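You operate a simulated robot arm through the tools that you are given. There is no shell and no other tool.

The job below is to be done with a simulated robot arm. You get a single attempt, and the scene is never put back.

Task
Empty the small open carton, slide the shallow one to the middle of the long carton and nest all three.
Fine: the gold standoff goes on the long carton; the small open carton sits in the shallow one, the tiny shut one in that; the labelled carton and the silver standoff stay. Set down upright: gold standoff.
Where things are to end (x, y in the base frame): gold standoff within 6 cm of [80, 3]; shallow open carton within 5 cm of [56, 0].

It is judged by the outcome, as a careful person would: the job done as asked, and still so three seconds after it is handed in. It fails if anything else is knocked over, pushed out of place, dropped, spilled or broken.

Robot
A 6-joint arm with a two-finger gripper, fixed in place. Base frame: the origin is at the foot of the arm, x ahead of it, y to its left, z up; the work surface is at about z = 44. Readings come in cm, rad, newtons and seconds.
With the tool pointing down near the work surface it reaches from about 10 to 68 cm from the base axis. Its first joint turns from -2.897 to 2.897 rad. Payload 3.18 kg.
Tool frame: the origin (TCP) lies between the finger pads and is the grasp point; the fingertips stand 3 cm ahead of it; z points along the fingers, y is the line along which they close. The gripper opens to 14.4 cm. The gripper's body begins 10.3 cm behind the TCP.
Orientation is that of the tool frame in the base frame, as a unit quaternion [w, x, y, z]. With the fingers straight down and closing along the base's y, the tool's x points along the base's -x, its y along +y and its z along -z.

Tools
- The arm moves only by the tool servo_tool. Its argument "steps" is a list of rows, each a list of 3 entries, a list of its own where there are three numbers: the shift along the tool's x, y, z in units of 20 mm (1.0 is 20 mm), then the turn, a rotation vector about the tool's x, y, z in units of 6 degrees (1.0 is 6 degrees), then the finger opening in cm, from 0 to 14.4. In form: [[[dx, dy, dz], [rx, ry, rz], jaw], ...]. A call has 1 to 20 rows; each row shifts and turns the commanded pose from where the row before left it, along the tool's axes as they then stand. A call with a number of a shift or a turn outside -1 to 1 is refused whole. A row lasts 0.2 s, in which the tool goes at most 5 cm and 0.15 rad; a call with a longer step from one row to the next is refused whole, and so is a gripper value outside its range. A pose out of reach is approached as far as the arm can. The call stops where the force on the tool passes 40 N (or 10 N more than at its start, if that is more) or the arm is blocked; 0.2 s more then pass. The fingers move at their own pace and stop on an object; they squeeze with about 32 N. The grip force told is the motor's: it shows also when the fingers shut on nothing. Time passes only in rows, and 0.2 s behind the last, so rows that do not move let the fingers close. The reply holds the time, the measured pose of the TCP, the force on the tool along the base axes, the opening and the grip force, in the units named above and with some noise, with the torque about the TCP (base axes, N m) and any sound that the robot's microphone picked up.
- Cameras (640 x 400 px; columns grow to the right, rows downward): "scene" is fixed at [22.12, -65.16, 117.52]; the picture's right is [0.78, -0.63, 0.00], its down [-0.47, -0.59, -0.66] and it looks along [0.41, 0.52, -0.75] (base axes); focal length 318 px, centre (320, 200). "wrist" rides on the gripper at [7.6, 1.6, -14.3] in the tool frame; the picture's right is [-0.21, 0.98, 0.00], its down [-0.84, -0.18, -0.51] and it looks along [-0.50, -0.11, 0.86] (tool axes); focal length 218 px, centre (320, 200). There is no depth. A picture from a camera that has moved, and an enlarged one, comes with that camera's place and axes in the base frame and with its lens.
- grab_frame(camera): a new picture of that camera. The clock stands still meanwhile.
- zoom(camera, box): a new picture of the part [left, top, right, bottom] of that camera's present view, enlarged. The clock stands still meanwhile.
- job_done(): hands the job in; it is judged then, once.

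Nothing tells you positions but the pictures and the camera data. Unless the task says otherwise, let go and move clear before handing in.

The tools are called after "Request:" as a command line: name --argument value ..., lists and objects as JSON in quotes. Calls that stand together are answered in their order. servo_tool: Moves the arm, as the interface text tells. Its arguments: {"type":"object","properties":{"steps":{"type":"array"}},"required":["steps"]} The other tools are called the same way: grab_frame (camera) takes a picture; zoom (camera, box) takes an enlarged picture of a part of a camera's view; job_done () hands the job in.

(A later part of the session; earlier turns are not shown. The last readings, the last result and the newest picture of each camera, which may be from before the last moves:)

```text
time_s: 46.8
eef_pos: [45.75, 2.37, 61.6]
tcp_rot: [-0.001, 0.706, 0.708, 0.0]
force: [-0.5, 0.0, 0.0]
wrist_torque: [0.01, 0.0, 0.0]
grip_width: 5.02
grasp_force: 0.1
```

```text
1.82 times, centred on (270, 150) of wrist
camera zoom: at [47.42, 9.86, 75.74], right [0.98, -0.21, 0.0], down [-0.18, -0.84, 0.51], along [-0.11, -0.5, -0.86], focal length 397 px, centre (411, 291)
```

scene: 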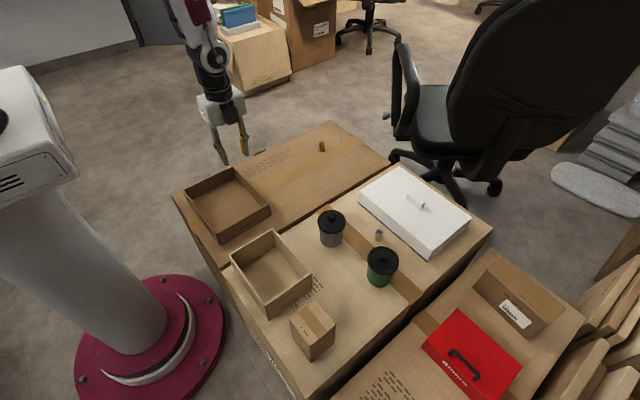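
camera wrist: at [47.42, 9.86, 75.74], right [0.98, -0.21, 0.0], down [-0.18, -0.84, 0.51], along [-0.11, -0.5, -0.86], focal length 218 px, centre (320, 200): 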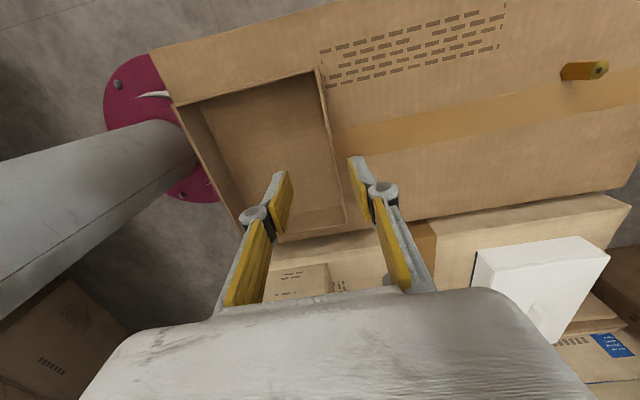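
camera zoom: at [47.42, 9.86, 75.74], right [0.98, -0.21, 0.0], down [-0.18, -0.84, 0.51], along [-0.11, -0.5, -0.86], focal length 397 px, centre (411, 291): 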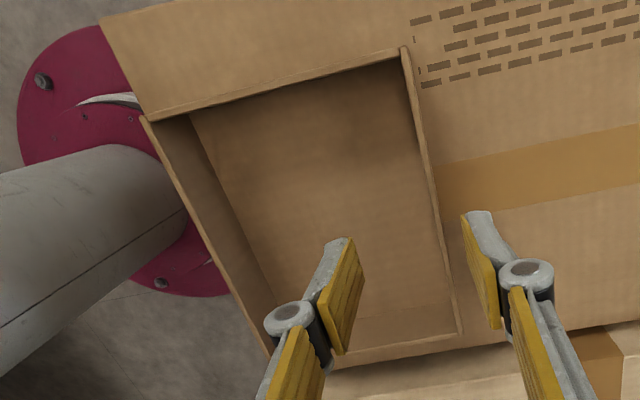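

The tool is now closing along x. The shallow carton's near wall is at x≈31, y≈-0.2, with its rim at z≈49.2. I'll straddle that wall with the fingers to slide the carton.

Request:
servo_tool --steps '[[[-0.16, -0.916, 0.3], [0, 0, 0], 5], [[-0.16, -0.916, 0.3], [0, 0, 0], 5], [[-0.16, -0.916, 0.3], [0, 0, 0], 5], [[-0.16, -0.916, 0.3], [0, 0, 0], 5], [[-0.16, -0.916, 0.3], [0, 0, 0], 5], [[-0.16, -0.916, 0.3], [0, 0, 0], 5], [[-0.16, -0.916, 0.3], [0, 0, 0], 5], [[-0.16, -0.916, 0.3], [0, 0, 0], 5], [[0, 0, 0], [0, 0, 0], 5]]'

Request:
grab_frame --camera "wrist"

Request:
zoom --camera "scene" --box '[160, 110, 300, 250]'

```text
time_s: 48.8
eef_pos: [31.25, -0.22, 56.78]
tcp_rot: [-0.001, 0.706, 0.708, 0.0]
force: [-1.0, -0.1, -0.6]
wrist_torque: [0.03, -0.01, 0.01]
grip_width: 5.01
grasp_force: 0.0
```

```text
taken
camera wrist: at [32.89, 7.41, 70.92], right [0.98, -0.21, 0.0], down [-0.18, -0.84, 0.51], along [-0.11, -0.5, -0.86], focal length 218 px, centre (320, 200)
```

wrist: 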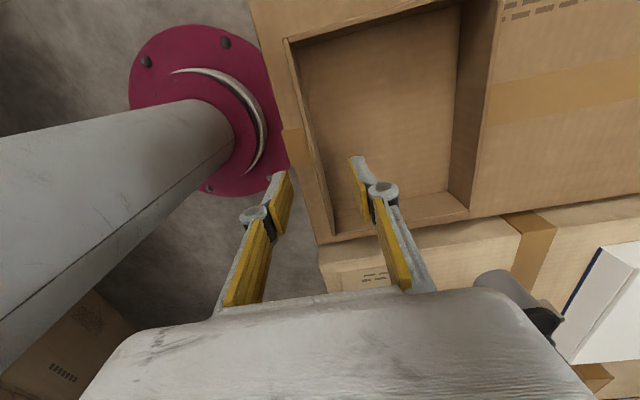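

```text
2.86 times, centred on (230, 180) of scene
camera zoom: at [22.12, -65.16, 117.52], right [0.78, -0.63, 0.0], down [-0.47, -0.59, -0.66], along [0.41, 0.52, -0.75], focal length 907 px, centre (577, 257)
```

zoom: 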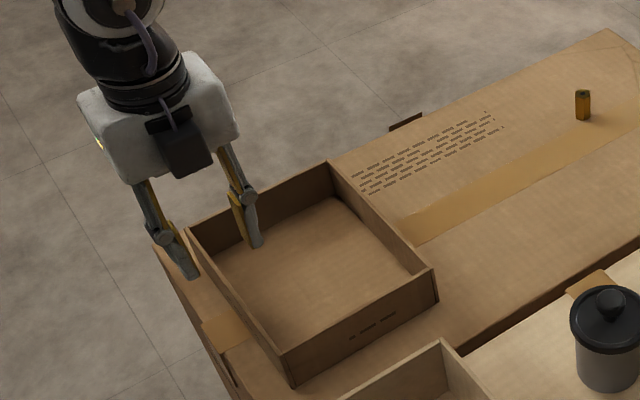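

Request:
servo_tool --steps '[[[0, -0.03, 0.8], [0, 0, 0], 5], [[0, -0.03, 0.8], [0, 0, 0], 5], [[0, 0, 0.8], [0, 0, 0], 5], [[0, 0, 0.7], [0, 0, 0], 5], [[0, 0, 0.5], [0, 0, 0], 5], [[0, 0, 0.4], [0, 0, 0], 5], [[0, 0, 0], [0, 0, 0], 5]]'

Request:
zoom --camera "scene" --box '[170, 140, 290, 250]'

```text
time_s: 50.4
eef_pos: [30.98, -0.22, 48.81]
tcp_rot: [-0.001, 0.706, 0.708, 0.0]
force: [-0.7, 0.3, -0.2]
wrist_torque: [-0.03, -0.02, 0.01]
grip_width: 4.99
grasp_force: 0.1
```

```text
3.64 times, centred on (230, 195) of scene
camera zoom: at [22.12, -65.16, 117.52], right [0.78, -0.63, 0.0], down [-0.47, -0.59, -0.66], along [0.41, 0.52, -0.75], focal length 1155 px, centre (647, 218)
```

zoom: 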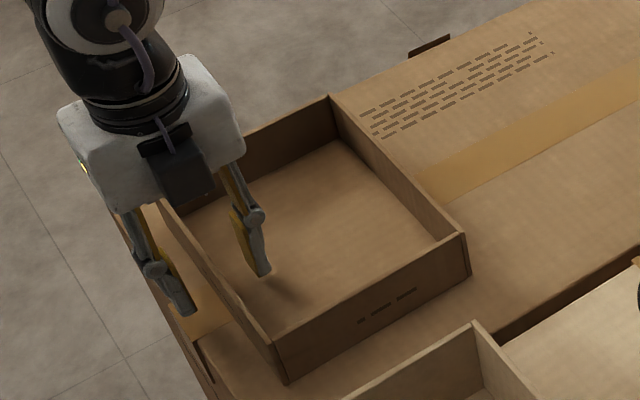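

Request:
servo_tool --steps '[[[0, 0, 0], [0, 0, 0], 3.5], [[0, 0, 0], [0, 0, 0], 2.2], [[0, 0, 0], [0, 0, 0], 1.4], [[0, 0, 0], [0, 0, 0], 0.9], [[0, 0, 0], [0, 0, 0], 0.5], [[0, 0, 0], [0, 0, 0], 0.2], [[0, 0, 0], [0, 0, 0], 0.0], [[0, 0, 0], [0, 0, 0], 0.0]]'

```text
time_s: 52.2
eef_pos: [31.02, -0.2, 48.82]
tcp_rot: [0.0, 0.706, 0.708, 0.002]
force: [0.3, 1.0, 0.3]
wrist_torque: [0.05, 0.02, 0.09]
grip_width: 0.62
grasp_force: 32.4
```

The wall is gripped at 0.62 cm. Sliding the carton 17 cm along +x.

Request:
servo_tool --steps '[[[0, 0.2, 0], [0, 0, 0], 0.0], [[0, 0.4, 0], [0, 0, 0], 0.0], [[0.01, 0.5, 0], [0, 0, 0], 0.0], [[0.01, 0.5, 0], [0, 0, 0], 0.0], [[0.01, 0.5, 0], [0, 0, 0], 0.0], [[0.01, 0.5, 0], [0, 0, 0], 0.0], [[0.01, 0.5, 0], [0, 0, 0], 0.0], [[0.01, 0.5, 0], [0, 0, 0], 0.0], [[0, 0, 0], [0, 0, 0], 0.0]]'

Request:
grab_frame --camera "scene"

```text
time_s: 54.0
eef_pos: [37.46, -0.21, 48.74]
tcp_rot: [-0.004, 0.706, 0.708, -0.003]
force: [-1.0, 1.2, 8.9]
wrist_torque: [0.01, 0.02, -0.01]
grip_width: 0.59
grasp_force: 32.4
stopped in row 8: the force on the tool passed its limit at 42 N (the readings are from after the stop); the commanded pose is now the measured one
```

```text
taken
```

scene: 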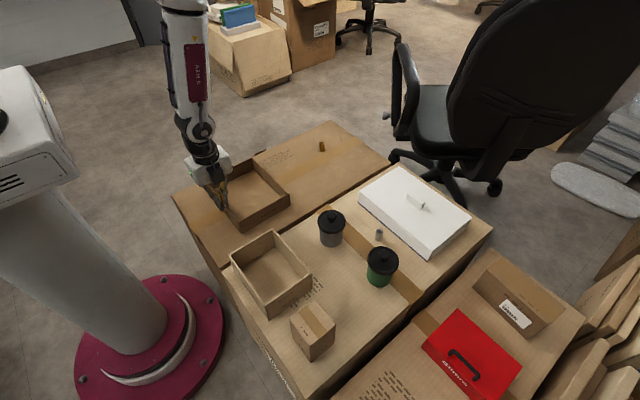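

The force limit tripped from downward pressure, though the carton slid fine. I'll relieve it slightly upward and continue more slowly.

Request:
servo_tool --steps '[[[0, 0, -0.05], [0, 0, 0], 0.0], [[0, 0, 0], [0, 0, 0], 0.0]]'

```text
time_s: 54.6
eef_pos: [37.45, -0.25, 48.84]
tcp_rot: [-0.005, 0.706, 0.708, -0.003]
force: [0.0, -1.0, -0.2]
wrist_torque: [0.0, 0.01, -0.01]
grip_width: 0.58
grasp_force: 31.9
```

Request:
servo_tool --steps '[[[0, 0.1, 0], [-0.1, 0, 0], 0.0], [[0, 0.25, 0], [0, 0, 0], 0.0], [[0.01, 0.3, 0], [0, 0, 0], 0.0], [[0.01, 0.3, 0], [0, 0, 0], 0.0], [[0.01, 0.3, 0], [0, 0, 0], 0.0], [[0.01, 0.3, 0], [0, 0, 0], 0.0], [[0.01, 0.3, 0], [0, 0, 0], 0.0], [[0.01, 0.3, 0], [0, 0, 0], 0.0], [[0.01, 0.3, 0], [0, 0, 0], 0.0], [[0, 0, 0], [0, 0, 0], 0.0]]'

```text
time_s: 56.6
eef_pos: [41.84, -0.01, 48.82]
tcp_rot: [-0.004, 0.706, 0.709, -0.003]
force: [-2.6, 1.4, 10.5]
wrist_torque: [0.05, 0.04, 0.0]
grip_width: 0.6
grasp_force: 32.2
stopped in row 10: the force on the tool passed its limit at 41 N (the readings are from after the stop); the commanded pose is now the measured one
```

Request:
servo_tool --steps '[[[0, 0, -0.07], [0, 0, 0], 0.0], [[0, 0.2, -0.01], [0, 0, 0], 0.0], [[0, 0.25, -0.01], [0, 0, 0], 0.0], [[0, 0.25, -0.01], [0, 0, 0], 0.0], [[0, 0.25, -0.01], [0, 0, 0], 0.0], [[0, 0, 0], [0, 0, 0], 0.0]]'

```text
time_s: 58.0
eef_pos: [43.71, -0.01, 48.9]
tcp_rot: [-0.005, 0.706, 0.708, -0.002]
force: [0.1, 0.1, -0.5]
wrist_torque: [0.04, 0.03, 0.03]
grip_width: 0.59
grasp_force: 31.8
```

Request:
servo_tool --steps '[[[0, 0.2, -0.01], [0, 0, 0], 0.0], [[0, 0.3, -0.01], [0, 0, 0], 0.0], [[0, 0.3, -0.01], [0, 0, 0], 0.0], [[0, 0.3, -0.01], [0, 0, 0], 0.0], [[0, 0.3, -0.01], [0, 0, 0], 0.0], [[0, 0, 0], [0, 0, 0], 0.0]]'

```text
time_s: 59.4
eef_pos: [46.61, 0.14, 48.85]
tcp_rot: [-0.004, 0.706, 0.708, -0.002]
force: [-0.2, -1.0, -1.8]
wrist_torque: [-0.15, -0.03, -0.01]
grip_width: 0.63
grasp_force: 32.2
```

Request:
servo_tool --steps '[[[0, 0.2, -0.01], [0, 0, 0], 0.0], [[0, 0.25, -0.01], [0, 0, 0], 0.0], [[0, 0.2, 0], [0, 0, 0], 0.0], [[0, 0, 0], [0, 0, 0], 0.0]]'

Request:
grab_frame --camera "scene"

Request:
zoom --camera "scene" --box '[200, 120, 340, 250]'

```text
time_s: 60.4
eef_pos: [47.83, 0.11, 48.92]
tcp_rot: [-0.005, 0.706, 0.708, -0.004]
force: [-0.5, -0.8, 0.7]
wrist_torque: [0.04, 0.01, -0.05]
grip_width: 0.62
grasp_force: 31.8
```

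```text
taken
```

scene: 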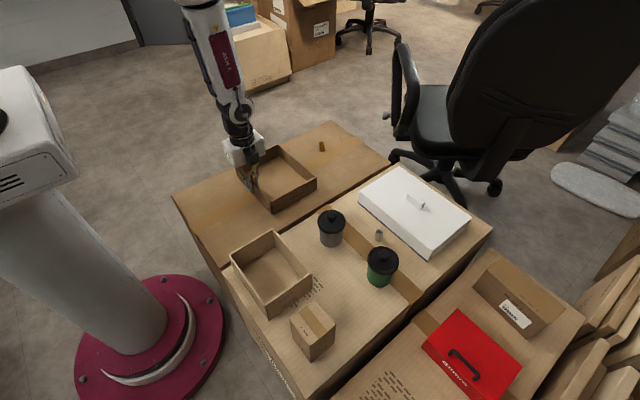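

```text
3.08 times, centred on (270, 185) of scene
camera zoom: at [22.12, -65.16, 117.52], right [0.78, -0.63, 0.0], down [-0.47, -0.59, -0.66], along [0.41, 0.52, -0.75], focal length 977 px, centre (474, 246)
```

zoom: 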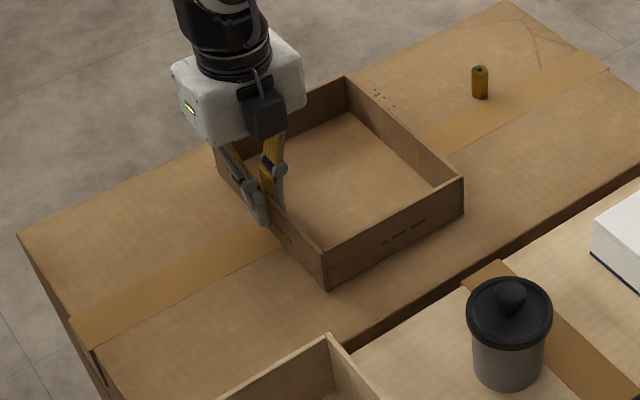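

The shallow carton is now at about (56, -0.3). Releasing the wall and rising.

Request:
servo_tool --steps '[[[0, 0, 0], [0, 0, 0], 1.0], [[0, 0, 0], [0, 0, 0], 2.0], [[0, 0, 0], [0, 0, 0], 3.5], [[0, 0, 0], [0, 0, 0], 4.0], [[0, 0, -0.5], [0, 0, 0], 4.0], [[0, 0, -0.9], [0, 0, 0], 4.0], [[0, 0, -0.9], [0, 0, 0], 4.0], [[0, 0, -0.9], [0, 0, 0], 4.0], [[0, 0, -0.9], [0, 0, 0], 4.0], [[0, 0, -0.9], [0, 0, 0], 4.0], [[0, 0, -0.9], [0, 0, 0], 4.0], [[0, 0, 0], [0, 0, 0], 4.0]]'

Request:
grab_frame --camera "wrist"

Request:
zoom --camera "scene" --box '[220, 130, 340, 225]'

```text
time_s: 63.0
eef_pos: [47.94, -0.03, 60.79]
tcp_rot: [-0.004, 0.706, 0.708, -0.003]
force: [0.1, 0.4, 0.1]
wrist_torque: [-0.01, 0.01, 0.0]
grip_width: 4.0
grasp_force: 0.0
```

```text
taken
camera wrist: at [49.63, 7.56, 74.99], right [0.98, -0.21, -0.01], down [-0.17, -0.84, 0.51], along [-0.11, -0.5, -0.86], focal length 218 px, centre (320, 200)
```

wrist: 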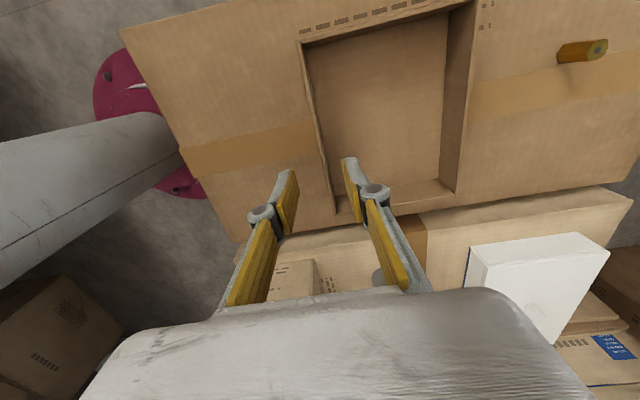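

```text
4.21 times, centred on (280, 178) of scene
camera zoom: at [22.12, -65.16, 117.52], right [0.78, -0.63, 0.0], down [-0.47, -0.59, -0.66], along [0.41, 0.52, -0.75], focal length 1337 px, centre (488, 295)
```

zoom: 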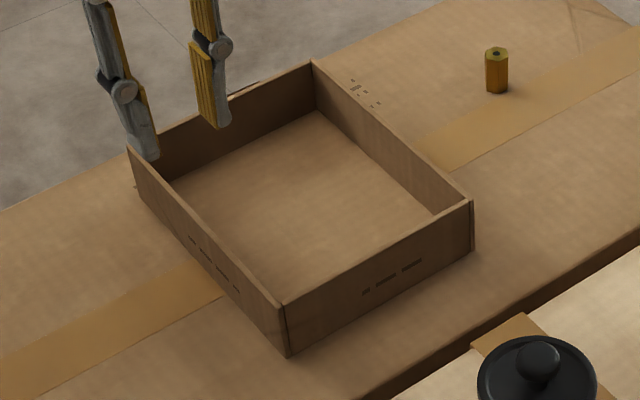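

Next I'll go over the small carton at about (36.2, -29.2) with the fingers opening wide along x to take it across its 12 cm side.

Request:
servo_tool --steps '[[[-0.5, -0.2, -0.5], [-0.09, 0, 0], 6], [[-0.973, -0.39, -0.3], [0, 0, 0], 8], [[-0.973, -0.39, -0.3], [0, 0, 0], 10], [[-0.973, -0.39, -0.2], [0, 0, 0], 12], [[-0.973, -0.39, 0], [0, 0, 0], 14.4], [[-0.973, -0.39, 0], [0, 0, 0], 14.4], [[-0.973, -0.39, 0], [0, 0, 0], 14.4], [[-0.973, -0.39, 0], [0, 0, 0], 14.4], [[-0.973, -0.39, 0], [0, 0, 0], 14.4], [[-0.973, -0.39, 0], [0, 0, 0], 14.4], [[-0.973, -0.39, 0], [0, 0, 0], 14.4], [[-0.973, -0.39, 0], [0, 0, 0], 14.4], [[-0.973, -0.39, 0], [0, 0, 0], 14.4], [[-0.973, -0.39, 0], [0, 0, 0], 14.4], [[-0.973, -0.39, 0], [0, 0, 0], 14.4], [[-0.5, -0.2, 0], [0, 0, 0], 14.4], [[0, 0, 0], [0, 0, 0], 14.4]]'

Request:
grab_frame --camera "wrist"

Request:
zoom --camera "scene" --box '[200, 180, 360, 320]'

```text
time_s: 66.6
eef_pos: [36.39, -29.49, 63.48]
tcp_rot: [0.0, 0.706, 0.709, 0.001]
force: [-1.1, 0.5, 0.7]
wrist_torque: [0.0, -0.01, 0.02]
grip_width: 14.41
grasp_force: 0.1
```

```text
taken
camera wrist: at [37.89, -21.78, 77.63], right [0.98, -0.21, 0.0], down [-0.18, -0.84, 0.51], along [-0.1, -0.5, -0.86], focal length 218 px, centre (320, 200)
```

wrist: 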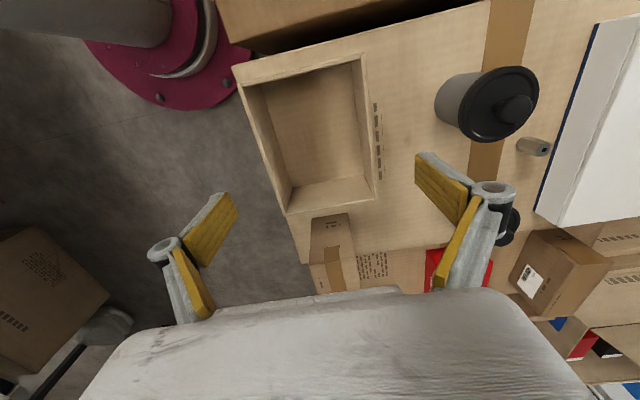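

```text
2.86 times, centred on (280, 250) of scene
camera zoom: at [22.12, -65.16, 117.52], right [0.78, -0.63, 0.0], down [-0.47, -0.59, -0.66], along [0.41, 0.52, -0.75], focal length 907 px, centre (434, 57)
```

zoom: 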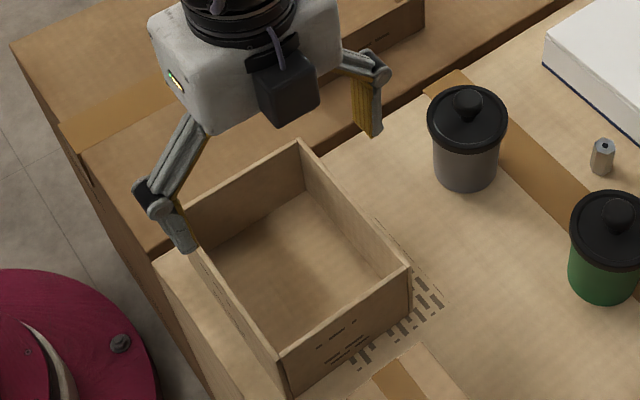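

Request:
zoom --camera "wrist" --box '[210, 30, 410, 240]'

```text
1.90 times, centred on (310, 135) of wrist
camera zoom: at [37.89, -21.78, 77.63], right [0.98, -0.21, 0.0], down [-0.18, -0.84, 0.51], along [-0.1, -0.5, -0.86], focal length 416 px, centre (339, 324)
```

zoom: 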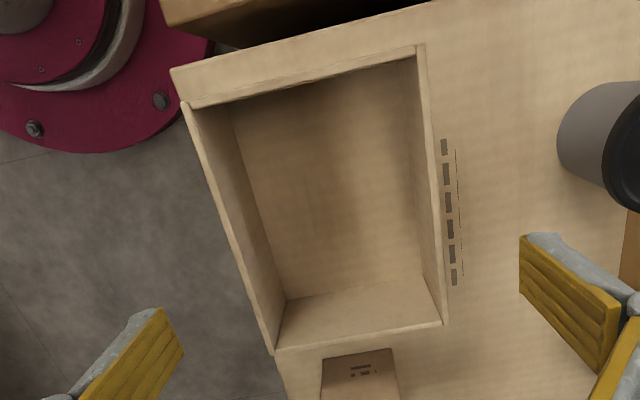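

The small carton's rim is at z≈53.5, with its centre at about (36.05, -29.25). I'll descend so the fingertips reach about 2.7 cm below the rim.

Request:
servo_tool --steps '[[[0.05, -0.1, 0.7], [0, 0, 0], 14.4], [[0.05, -0.07, 0.8], [0, 0, 0], 14.4], [[0, 0, 0.8], [0, 0, 0], 14.4], [[0, 0, 0.7], [0, 0, 0], 14.4], [[0, 0, 0.4], [0, 0, 0], 14.4], [[0, 0, 0], [0, 0, 0], 14.4]]'

Request:
grab_frame --camera "wrist"

Request:
zoom --camera "scene" --box '[210, 200, 350, 320]'

```text
time_s: 68.0
eef_pos: [35.86, -29.1, 56.57]
tcp_rot: [0.0, 0.706, 0.709, 0.0]
force: [-0.2, -0.2, 0.1]
wrist_torque: [-0.02, 0.0, -0.01]
grip_width: 14.39
grasp_force: 0.1
```

```text
taken
camera wrist: at [37.44, -21.48, 70.8], right [0.98, -0.21, 0.0], down [-0.18, -0.84, 0.51], along [-0.1, -0.5, -0.86], focal length 218 px, centre (320, 200)
```

wrist: 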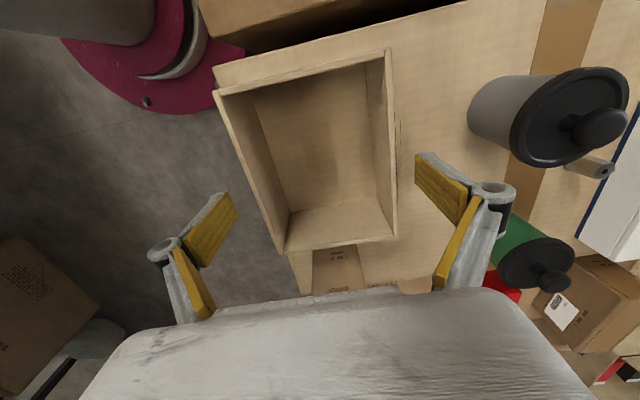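

```text
3.33 times, centred on (280, 260) of scene
camera zoom: at [22.12, -65.16, 117.52], right [0.78, -0.63, 0.0], down [-0.47, -0.59, -0.66], along [0.41, 0.52, -0.75], focal length 1059 px, centre (453, 0)
```

zoom: 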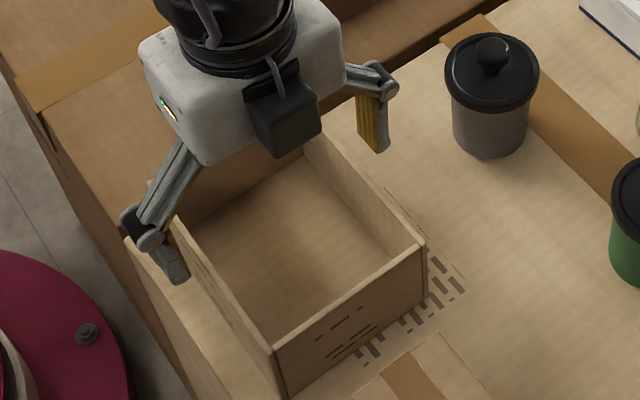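

Request:
servo_tool --steps '[[[-0.05, 0.05, 0.5], [0, 0, 0], 14.4], [[0, 0.03, 0.5], [0, 0, 0], 14.4], [[0, 0, 0.38], [0, 0, 0], 14.4], [[0, 0, 0], [0, 0, 0], 14.4]]'

Request:
zoom --camera "scene" --box '[210, 200, 350, 320]'

```text
time_s: 69.0
eef_pos: [36.16, -29.24, 53.8]
tcp_rot: [0.0, 0.706, 0.709, 0.0]
force: [0.6, -0.5, -1.1]
wrist_torque: [-0.03, 0.02, -0.01]
grip_width: 14.4
grasp_force: 0.0
```

```text
3.33 times, centred on (280, 260) of scene
camera zoom: at [22.12, -65.16, 117.52], right [0.78, -0.63, 0.0], down [-0.47, -0.59, -0.66], along [0.41, 0.52, -0.75], focal length 1059 px, centre (453, 0)
```

zoom: 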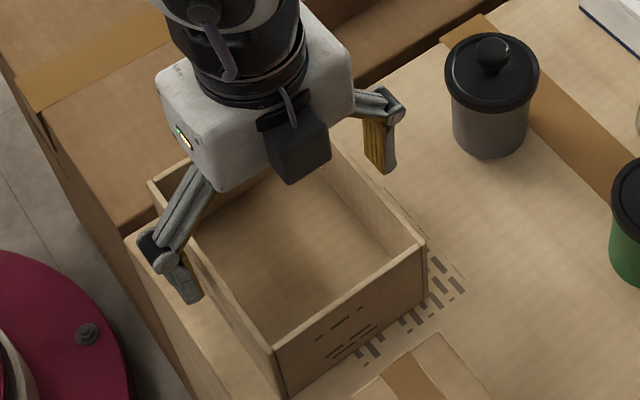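

Fingers are straddling both long walls. Closing gently.

Request:
servo_tool --steps '[[[0, 0, 0], [0, 0, 0], 13.6], [[0, 0, 0], [0, 0, 0], 13.0], [[0, 0, 0], [0, 0, 0], 12.6], [[0, 0, 0], [0, 0, 0], 12.3], [[0, 0, 0], [0, 0, 0], 12.0], [[0, 0, 0], [0, 0, 0], 11.6], [[0, 0, 0], [0, 0, 0], 11.0], [[0, 0, 0], [0, 0, 0], 11.0]]'

Request:
zoom --camera "scene" --box '[210, 200, 350, 320]'

```text
time_s: 70.8
eef_pos: [36.13, -29.16, 53.83]
tcp_rot: [-0.001, 0.706, 0.708, 0.001]
force: [-4.4, 1.0, 13.0]
wrist_torque: [0.08, 0.32, -0.06]
grip_width: 12.43
grasp_force: 31.7
```

```text
3.33 times, centred on (280, 260) of scene
camera zoom: at [22.12, -65.16, 117.52], right [0.78, -0.63, 0.0], down [-0.47, -0.59, -0.66], along [0.41, 0.52, -0.75], focal length 1059 px, centre (453, 0)
```

zoom: 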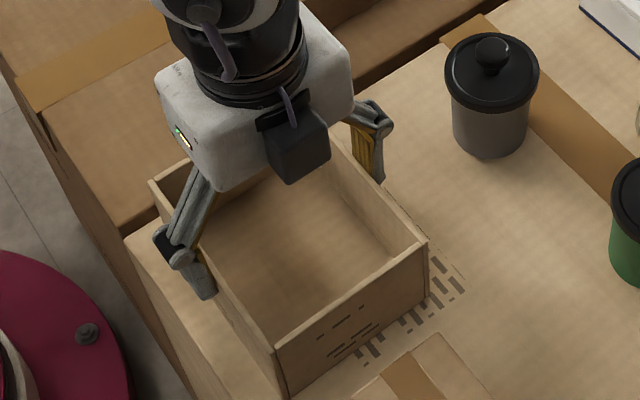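

Request:
servo_tool --steps '[[[0, 0, -0.1], [0, 0, 0], 11.0], [[0, 0, -0.2], [0, 0, 0], 11.0], [[0, 0, -0.4], [0, 0, 0], 11.0], [[0, 0, -0.4], [0, 0, 0], 11.0], [[0, 0, 0], [0, 0, 0], 11.0]]'

Request:
zoom --camera "scene" --box '[210, 200, 350, 320]'

Request:
grab_frame --camera "wrist"

```text
time_s: 72.0
eef_pos: [36.27, -29.22, 56.13]
tcp_rot: [0.0, 0.706, 0.709, 0.001]
force: [0.1, -0.4, -1.4]
wrist_torque: [0.0, 0.01, 0.01]
grip_width: 12.45
grasp_force: 31.6
```

```text
3.33 times, centred on (280, 260) of scene
camera zoom: at [22.12, -65.16, 117.52], right [0.78, -0.63, 0.0], down [-0.47, -0.59, -0.66], along [0.41, 0.52, -0.75], focal length 1059 px, centre (453, 0)
```

zoom: 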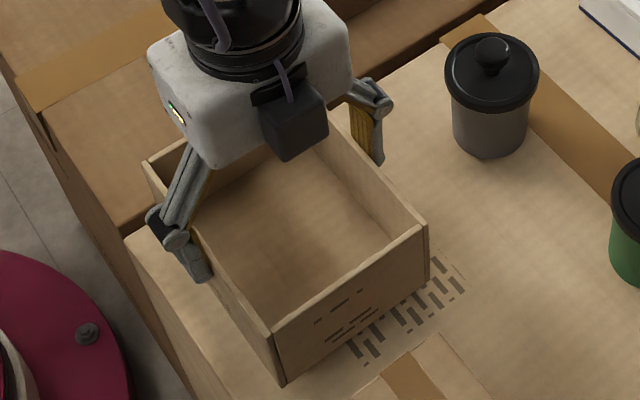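

```text
taken
camera wrist: at [37.77, -21.65, 70.35], right [0.98, -0.21, 0.0], down [-0.18, -0.84, 0.51], along [-0.1, -0.5, -0.86], focal length 218 px, centre (320, 200)
```

wrist: 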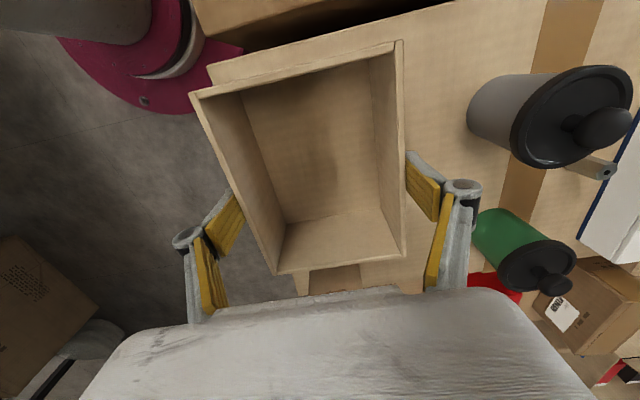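

Lifted cleanly. Raising and carrying it over the shallow carton.

Request:
servo_tool --steps '[[[0, 0, -0.5], [0, 0, 0], 11.0], [[0, 0, -0.9], [0, 0, 0], 11.0], [[0, 0, -0.9], [0, 0, 0], 11.0], [[0, 0, -0.9], [0, 0, 0], 11.0], [[0.3, 0.2, -0.5], [0, 0, 0], 11.0], [[0.6, 0.4, 0], [0, 0, 0], 11.0], [[0.9, 0.6, 0], [0, 0, 0], 11.0], [[0.9, 0.63, 0], [0, 0, 0], 11.0], [[0.9, 0.63, 0], [0, 0, 0], 11.0], [[0.9, 0.63, 0], [0, 0, 0], 11.0], [[0.9, 0.63, 0], [0, 0, 0], 11.0], [[0.9, 0.63, 0], [0, 0, 0], 11.0], [[0.9, 0.63, 0], [0, 0, 0], 11.0], [[0.9, 0.63, 0], [0, 0, 0], 11.0], [[0.9, 0.63, 0], [0, 0, 0], 11.0], [[0.9, 0.63, 0], [0, 0, 0], 11.0], [[0.9, 0.63, 0], [0, 0, 0], 11.0], [[0.9, 0.63, 0], [0, 0, 0], 11.0], [[0.9, 0.63, 0], [0, 0, 0], 11.0], [[0, 0, 0], [0, 0, 0], 11.0]]'

Request:
grab_frame --camera "scene"

```text
time_s: 76.2
eef_pos: [53.36, -3.91, 63.28]
tcp_rot: [-0.001, 0.706, 0.708, 0.001]
force: [0.0, 0.3, -1.2]
wrist_torque: [-0.04, -0.01, -0.01]
grip_width: 12.44
grasp_force: 31.7
```

```text
taken
```

scene: 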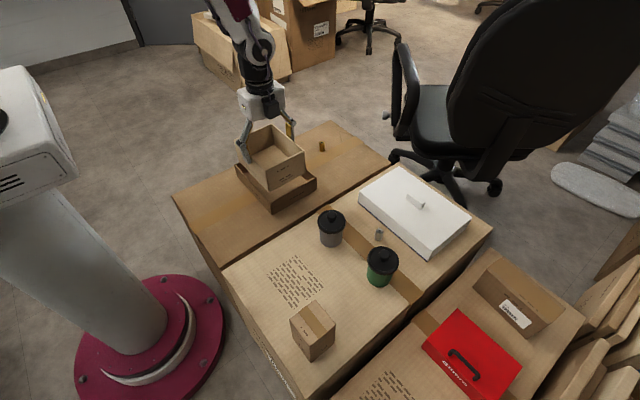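

Request:
servo_tool --steps '[[[0.6, 0.5, 0], [0, 0, 0], 11.0], [[0.6, 0.5, 0], [0, 0, 0], 11.0], [[0.5, 0.45, 0], [0, 0, 0], 11.0], [[0, 0, 0], [0, 0, 0], 11.0], [[0, 0, 0], [0, 0, 0], 11.0]]'

Request:
grab_frame --camera "wrist"

Request:
zoom --camera "scene" --box '[220, 110, 340, 220]'

```text
time_s: 77.4
eef_pos: [56.46, -0.71, 63.34]
tcp_rot: [-0.001, 0.706, 0.708, 0.001]
force: [-0.1, 0.3, -0.8]
wrist_torque: [0.02, 0.03, -0.02]
grip_width: 12.42
grasp_force: 31.5
```

```text
taken
camera wrist: at [58.05, 6.98, 77.47], right [0.98, -0.21, 0.0], down [-0.18, -0.84, 0.51], along [-0.11, -0.5, -0.86], focal length 218 px, centre (320, 200)
```

wrist: 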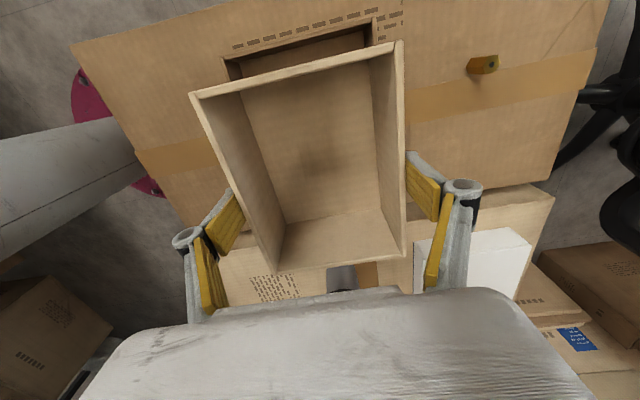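

```text
3.64 times, centred on (280, 165) of scene
camera zoom: at [22.12, -65.16, 117.52], right [0.78, -0.63, 0.0], down [-0.47, -0.59, -0.66], along [0.41, 0.52, -0.75], focal length 1155 px, centre (466, 327)
```

zoom: 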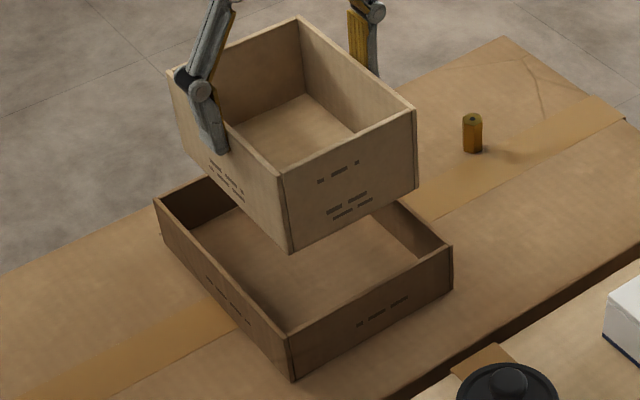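

Aligned to within a few mm. The shallow carton's centre is at about (56.3, -0.4). Lowering with a small x correction.

Request:
servo_tool --steps '[[[0.05, -0.1, 0.6], [0, 0, 0], 11.0], [[0.05, -0.05, 0.8], [0, 0, 0], 11.0], [[0, 0, 0.8], [0, 0, 0], 11.0], [[0, 0, 0.8], [0, 0, 0], 11.0], [[0, 0, 0], [0, 0, 0], 11.0]]'

Request:
zoom --camera "scene" --box '[220, 110, 340, 220]'

Request:
grab_frame --camera "wrist"

```text
time_s: 78.6
eef_pos: [56.12, -0.53, 57.38]
tcp_rot: [-0.001, 0.706, 0.708, 0.001]
force: [0.3, 0.3, -1.4]
wrist_torque: [-0.01, 0.01, 0.0]
grip_width: 12.45
grasp_force: 32.3
```

```text
3.64 times, centred on (280, 165) of scene
camera zoom: at [22.12, -65.16, 117.52], right [0.78, -0.63, 0.0], down [-0.47, -0.59, -0.66], along [0.41, 0.52, -0.75], focal length 1155 px, centre (466, 327)
```

zoom: 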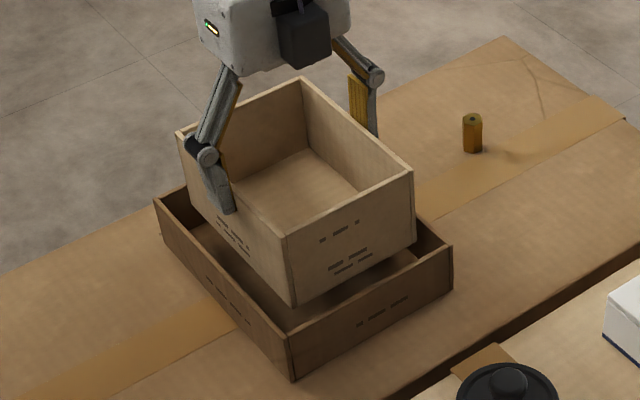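

```text
taken
camera wrist: at [57.65, 7.11, 71.57], right [0.98, -0.21, 0.0], down [-0.18, -0.84, 0.51], along [-0.1, -0.5, -0.86], focal length 218 px, centre (320, 200)
```

wrist: 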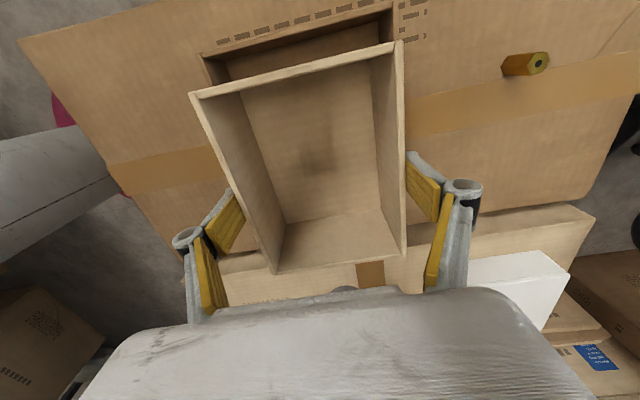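

Request:
servo_tool --steps '[[[-0.1, -0.07, 0.4], [0, 0, 0], 11.0], [[-0.1, -0.05, 0.5], [0, 0, 0], 11.0], [[0, 0, 0.5], [0, 0, 0], 11.0], [[0, 0, 0.4], [0, 0, 0], 11.0], [[0, 0, 0], [0, 0, 0], 11.0]]'

Request:
zoom --camera "scene" --box '[220, 110, 340, 220]'

```text
time_s: 79.8
eef_pos: [55.88, -0.77, 53.67]
tcp_rot: [-0.002, 0.706, 0.708, 0.0]
force: [-0.1, -1.0, -1.0]
wrist_torque: [-0.01, -0.02, 0.02]
grip_width: 12.42
grasp_force: 31.5
```

```text
3.64 times, centred on (280, 165) of scene
camera zoom: at [22.12, -65.16, 117.52], right [0.78, -0.63, 0.0], down [-0.47, -0.59, -0.66], along [0.41, 0.52, -0.75], focal length 1155 px, centre (466, 327)
```

zoom: 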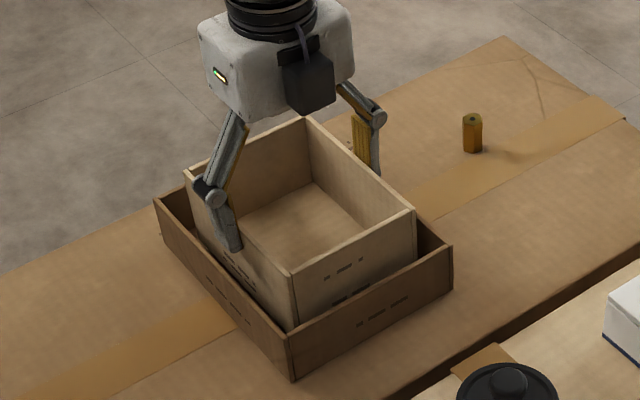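

Nearly down. I'll continue in small steps until contact.

Request:
servo_tool --steps '[[[0, 0, 0.1], [0, 0, 0], 11.0], [[0, 0, 0.1], [0, 0, 0], 11.0], [[0, 0, 0], [0, 0, 0], 11.0]]'

```text
time_s: 80.6
eef_pos: [55.85, -0.85, 53.27]
tcp_rot: [0.0, 0.706, 0.709, 0.001]
force: [0.3, 0.4, -0.5]
wrist_torque: [-0.04, 0.01, 0.0]
grip_width: 12.42
grasp_force: 31.7
```

Request:
servo_tool --steps '[[[0, 0, 0.1], [0, 0, 0], 11.0], [[0, 0, 0.1], [0, 0, 0], 11.0], [[0, 0, 0], [0, 0, 0], 11.0]]'

```text
time_s: 81.4
eef_pos: [55.98, -0.78, 53.03]
tcp_rot: [-0.001, 0.706, 0.708, 0.001]
force: [0.4, 0.8, -0.7]
wrist_torque: [0.01, 0.0, 0.0]
grip_width: 12.39
grasp_force: 32.0
```

Request:
servo_tool --steps '[[[0, 0, 0.07], [0, 0, 0], 11.0], [[0, 0, 0.07], [0, 0, 0], 11.0], [[0, 0, 0], [0, 0, 0], 11.0]]'

```text
time_s: 82.2
eef_pos: [55.92, -0.77, 52.69]
tcp_rot: [-0.001, 0.706, 0.708, 0.001]
force: [-0.2, 0.7, -1.7]
wrist_torque: [0.01, 0.0, -0.02]
grip_width: 12.42
grasp_force: 32.3
```

Request:
servo_tool --steps '[[[0, 0, 0.05], [0, 0, 0], 11.0], [[0, 0, 0.05], [0, 0, 0], 11.0], [[0, 0, 0], [0, 0, 0], 11.0]]'

Request:
zoom --camera "scene" --box '[220, 120, 340, 220]'

```text
time_s: 83.0
eef_pos: [55.97, -0.78, 52.55]
tcp_rot: [0.0, 0.706, 0.709, 0.001]
force: [0.1, -0.4, -1.0]
wrist_torque: [0.01, -0.03, 0.0]
grip_width: 12.42
grasp_force: 31.7
```

```text
4.00 times, centred on (280, 170) of scene
camera zoom: at [22.12, -65.16, 117.52], right [0.78, -0.63, 0.0], down [-0.47, -0.59, -0.66], along [0.41, 0.52, -0.75], focal length 1270 px, centre (480, 320)
```

zoom: 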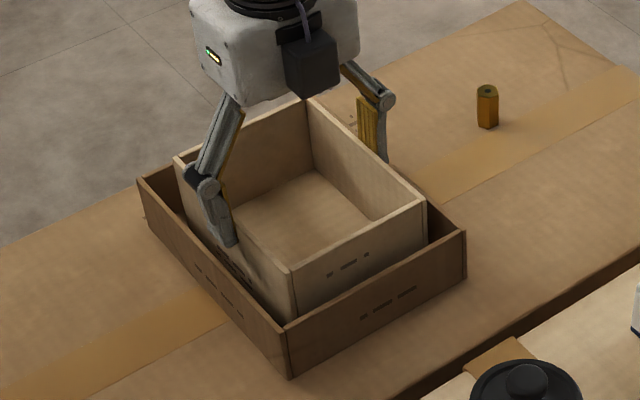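

Request:
servo_tool --steps '[[[0, -0.05, 0.05], [0, 0, 0], 11.0], [[0, 0, 0.04], [0, 0, 0], 11.0], [[0, 0, 0], [0, 0, 0], 11.0]]'

```text
time_s: 83.8
eef_pos: [55.83, -0.87, 52.35]
tcp_rot: [0.0, 0.706, 0.708, 0.0]
force: [-0.5, -0.2, -0.7]
wrist_torque: [0.01, 0.0, 0.0]
grip_width: 12.44
grasp_force: 32.1
```

Request:
servo_tool --steps '[[[0, 0, 0.04], [0, 0, 0], 11.0], [[0, 0, 0.04], [0, 0, 0], 11.0], [[0, 0, 0], [0, 0, 0], 11.0]]'

Request:
zoom --camera "scene" --box '[230, 140, 310, 220]'

```text
time_s: 84.6
eef_pos: [55.86, -0.78, 52.33]
tcp_rot: [0.0, 0.706, 0.708, 0.002]
force: [-4.3, -3.8, 23.1]
wrist_torque: [-0.05, 0.27, 0.03]
grip_width: 12.43
grasp_force: 32.0
```

```text
5.00 times, centred on (270, 180) of scene
camera zoom: at [22.12, -65.16, 117.52], right [0.78, -0.63, 0.0], down [-0.47, -0.59, -0.66], along [0.41, 0.52, -0.75], focal length 1588 px, centre (570, 300)
```

zoom: 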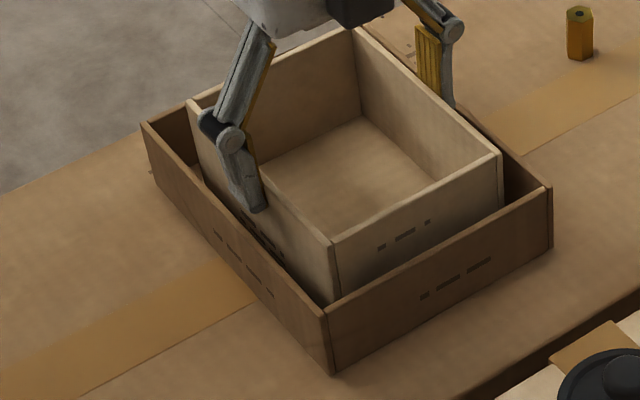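

The small carton is resting on the shallow one's floor. I'll relieve the pressure, open a little, rise, then open fully.

Request:
servo_tool --steps '[[[0, 0, -0.04], [0, 0, 0], 11.0], [[0, 0, 0], [0, 0, 0], 11.0]]'

```text
time_s: 85.2
eef_pos: [55.82, -0.94, 52.34]
tcp_rot: [-0.001, 0.706, 0.708, 0.001]
force: [1.3, 0.5, 3.6]
wrist_torque: [-0.01, -0.48, 0.01]
grip_width: 12.46
grasp_force: 31.9
```

Request:
servo_tool --steps '[[[0, 0, 0], [0, 0, 0], 12.5], [[0, 0, 0], [0, 0, 0], 12.7], [[0, 0, -0.1], [0, 0, 0], 12.9], [[0, 0, -0.2], [0, 0, 0], 13.0], [[0, 0, -0.3], [0, 0, 0], 13.2], [[0, 0, 0], [0, 0, 0], 13.2]]'

Request:
zoom --camera "scene" --box '[220, 120, 340, 220]'

Request:
grab_frame --camera "wrist"

```text
time_s: 86.6
eef_pos: [55.91, -0.64, 53.62]
tcp_rot: [-0.002, 0.706, 0.709, 0.0]
force: [0.4, 0.1, 0.2]
wrist_torque: [-0.03, 0.0, 0.03]
grip_width: 13.23
grasp_force: 0.0
```

```text
4.00 times, centred on (280, 170) of scene
camera zoom: at [22.12, -65.16, 117.52], right [0.78, -0.63, 0.0], down [-0.47, -0.59, -0.66], along [0.41, 0.52, -0.75], focal length 1270 px, centre (480, 320)
```

zoom: 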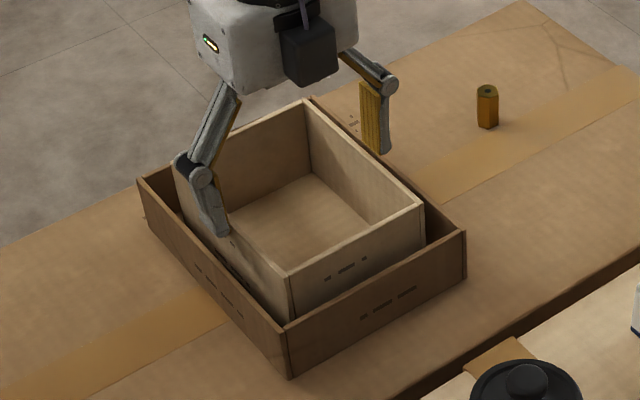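

```text
taken
camera wrist: at [57.51, 6.85, 67.74], right [0.98, -0.21, 0.0], down [-0.18, -0.84, 0.51], along [-0.1, -0.5, -0.86], focal length 218 px, centre (320, 200)
```

wrist: 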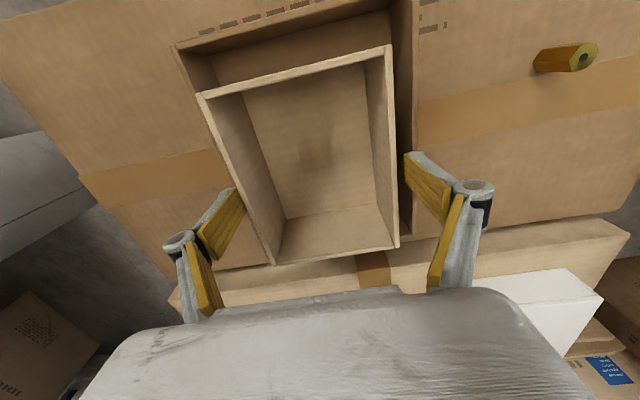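

Nested correctly. Now I'll rise and travel to the tiny shut carton at about (35.3, -46.6).

Request:
servo_tool --steps '[[[0, 0, -0.6], [0, 0, 0], 13.2], [[0, 0, -0.9], [0, 0, 0], 13.2], [[0, 0, -0.9], [0, 0, 0], 13.2], [[0, 0, -0.9], [0, 0, 0], 13.2], [[0, 0, -0.9], [0, 0, 0], 12], [[-0.2, -0.1, -0.9], [0, 0, 0], 11], [[-0.6, -0.3, -0.9], [0, 0, 0], 10], [[-0.95, -0.43, 0], [0, 0, 0], 10], [[-0.95, -0.43, 0], [0, 0, 0], 10], [[-0.95, -0.43, 0], [0, 0, 0], 10], [[-0.95, -0.43, 0], [0, 0, 0], 10], [[-0.95, -0.43, 0], [0, 0, 0], 10], [[-0.95, -0.43, 0], [0, 0, 0], 10], [[-0.95, -0.43, 0], [0, 0, 0], 10], [[-0.95, -0.43, 0], [0, 0, 0], 10], [[-0.95, -0.43, 0], [0, 0, 0], 10], [[-0.95, -0.43, 0], [0, 0, 0], 10], [[-0.95, -0.43, 0], [0, 0, 0], 10], [[-0.95, -0.43, 0], [0, 0, 0], 10], [[-0.5, -0.2, 0], [0, 0, 0], 10]]'

Request:
grab_frame --camera "scene"

```text
time_s: 90.8
eef_pos: [44.49, -26.22, 65.49]
tcp_rot: [0.0, 0.706, 0.708, 0.0]
force: [-0.5, 0.0, 0.6]
wrist_torque: [0.03, -0.02, 0.0]
grip_width: 9.99
grasp_force: 0.0
```

```text
taken
```

scene: 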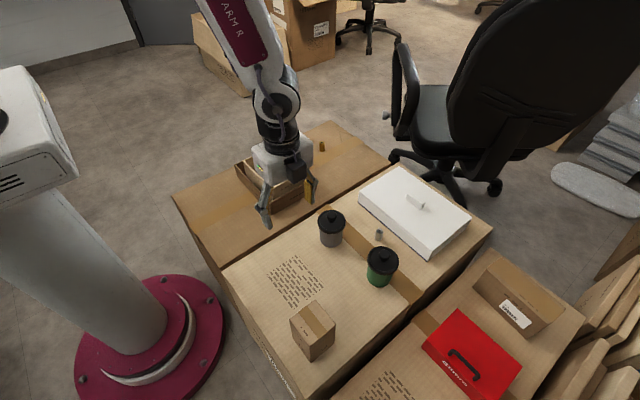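

Request:
servo_tool --steps '[[[-0.5, -0.25, 0], [0, 0, 0], 10], [[-0.92, -0.418, 0], [0, 0, 0], 10], [[-0.92, -0.418, 0], [0, 0, 0], 10], [[-0.92, -0.418, 0], [0, 0, 0], 10], [[-0.92, -0.418, 0], [0, 0, 0], 10], [[-0.92, -0.418, 0], [0, 0, 0], 10], [[-0.92, -0.418, 0], [0, 0, 0], 10], [[-0.92, -0.418, 0], [0, 0, 0], 10], [[-0.92, -0.418, 0], [0, 0, 0], 10], [[-0.92, -0.418, 0], [0, 0, 0], 10], [[-0.92, -0.418, 0], [0, 0, 0], 10], [[-0.4, -0.17, 0], [0, 0, 0], 10], [[0, 0, 0], [0, 0, 0], 10]]'

Request:
grab_frame --camera "wrist"

Request:
zoom --camera "scene" --box '[240, 220, 380, 380]'

```text
time_s: 93.6
eef_pos: [35.08, -46.5, 65.51]
tcp_rot: [-0.001, 0.706, 0.708, 0.0]
force: [0.1, 0.9, 0.1]
wrist_torque: [0.01, 0.0, -0.03]
grip_width: 9.99
grasp_force: 0.2
```

```text
taken
camera wrist: at [36.68, -38.88, 79.71], right [0.98, -0.21, 0.0], down [-0.18, -0.84, 0.51], along [-0.1, -0.5, -0.86], focal length 218 px, centre (320, 200)
```

wrist: 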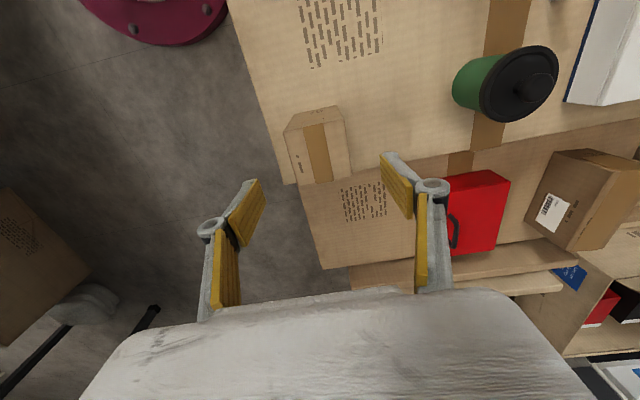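

```text
2.50 times, centred on (310, 300) of scene
camera zoom: at [22.12, -65.16, 117.52], right [0.78, -0.63, 0.0], down [-0.47, -0.59, -0.66], along [0.41, 0.52, -0.75], focal length 794 px, centre (345, -50)
```

zoom: 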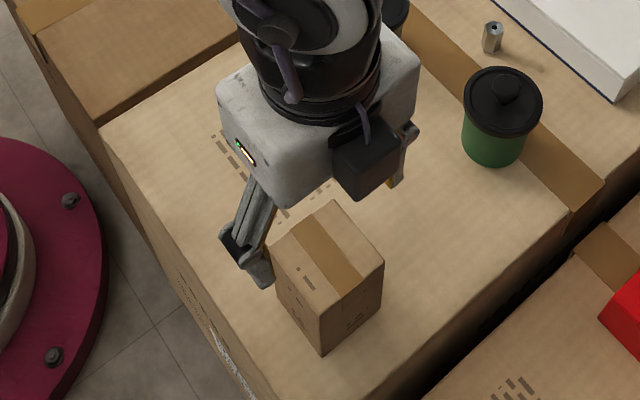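

Request:
zoom --camera "wrist" --box '[250, 80, 400, 210]'

```text
3.08 times, centred on (325, 145) of wrist
camera zoom: at [36.68, -38.88, 79.71], right [0.98, -0.21, 0.0], down [-0.18, -0.84, 0.51], along [-0.1, -0.5, -0.86], focal length 672 px, centre (305, 369)
```

zoom: 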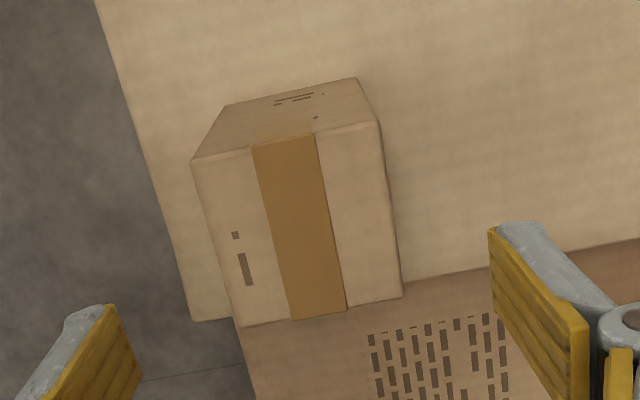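

The tiny carton's centre is at about (34.95, -46.8), top z≈56.3. Descending to grip its upper part.

Request:
servo_tool --steps '[[[-0.08, -0.03, 0.7], [0, 0, 0], 10], [[-0.07, -0.02, 0.8], [0, 0, 0], 10], [[0, 0, 0.8], [0, 0, 0], 10], [[0, 0, 0.8], [0, 0, 0], 10], [[0, 0, 0.8], [0, 0, 0], 10], [[0, 0, 0.7], [0, 0, 0], 10], [[0, 0, 0.6], [0, 0, 0], 10], [[0, 0, 0], [0, 0, 0], 10]]'

Request:
zoom --camera "scene" --box '[240, 240, 380, 380]'

Request:
grab_frame --camera "wrist"

```text
time_s: 95.4
eef_pos: [35.39, -46.75, 55.07]
tcp_rot: [-0.001, 0.706, 0.708, 0.001]
force: [0.7, 0.5, 0.3]
wrist_torque: [0.02, -0.01, 0.0]
grip_width: 10.0
grasp_force: 0.0
```

```text
2.86 times, centred on (310, 310) of scene
camera zoom: at [22.12, -65.16, 117.52], right [0.78, -0.63, 0.0], down [-0.47, -0.59, -0.66], along [0.41, 0.52, -0.75], focal length 907 px, centre (349, -114)
```

zoom: 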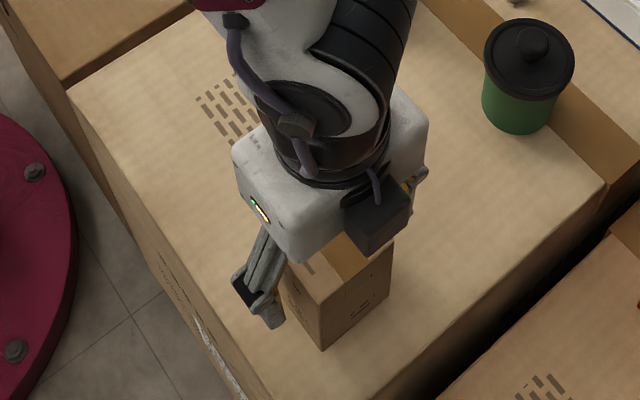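

```text
taken
camera wrist: at [36.9, -39.24, 69.23], right [0.98, -0.21, 0.0], down [-0.18, -0.84, 0.51], along [-0.1, -0.5, -0.86], focal length 218 px, centre (320, 200)
```

wrist: 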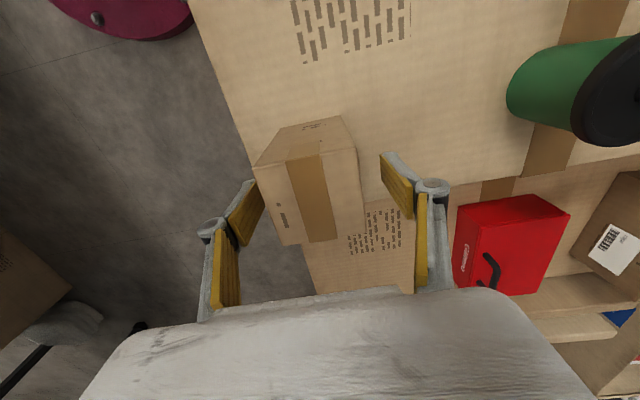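

Request:
servo_tool --steps '[[[0, -0.12, 0], [0, 0, 0], 9], [[0, 0, 0], [0, 0, 0], 8], [[0, 0, 0], [0, 0, 0], 7.3], [[0, 0, 0], [0, 0, 0], 6.9], [[0, 0, 0], [0, 0, 0], 6.6], [[0, 0, 0], [0, 0, 0], 6.3], [[0, 0, 0], [0, 0, 0], 5.8], [[0, 0, 0], [0, 0, 0], 5.5], [[0, 0, 0], [0, 0, 0], 5.5]]'

Request:
grab_frame --camera "wrist"

```text
time_s: 97.4
eef_pos: [34.97, -46.91, 54.93]
tcp_rot: [0.0, 0.706, 0.708, 0.0]
force: [1.0, 0.5, 3.1]
wrist_torque: [0.0, -0.05, 0.0]
grip_width: 6.41
grasp_force: 32.0
```

```text
taken
camera wrist: at [36.54, -39.24, 69.22], right [0.98, -0.21, 0.0], down [-0.18, -0.84, 0.51], along [-0.1, -0.5, -0.86], focal length 218 px, centre (320, 200)
```

wrist: 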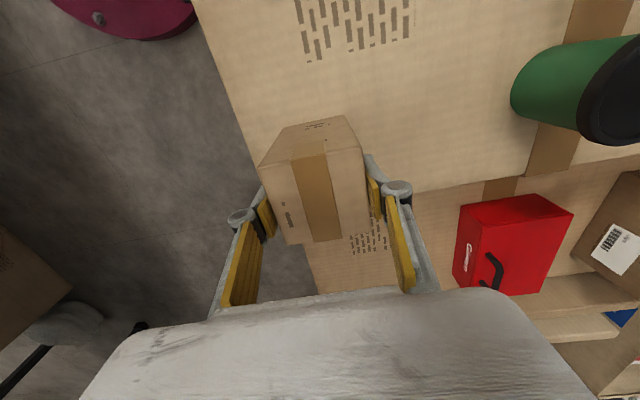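

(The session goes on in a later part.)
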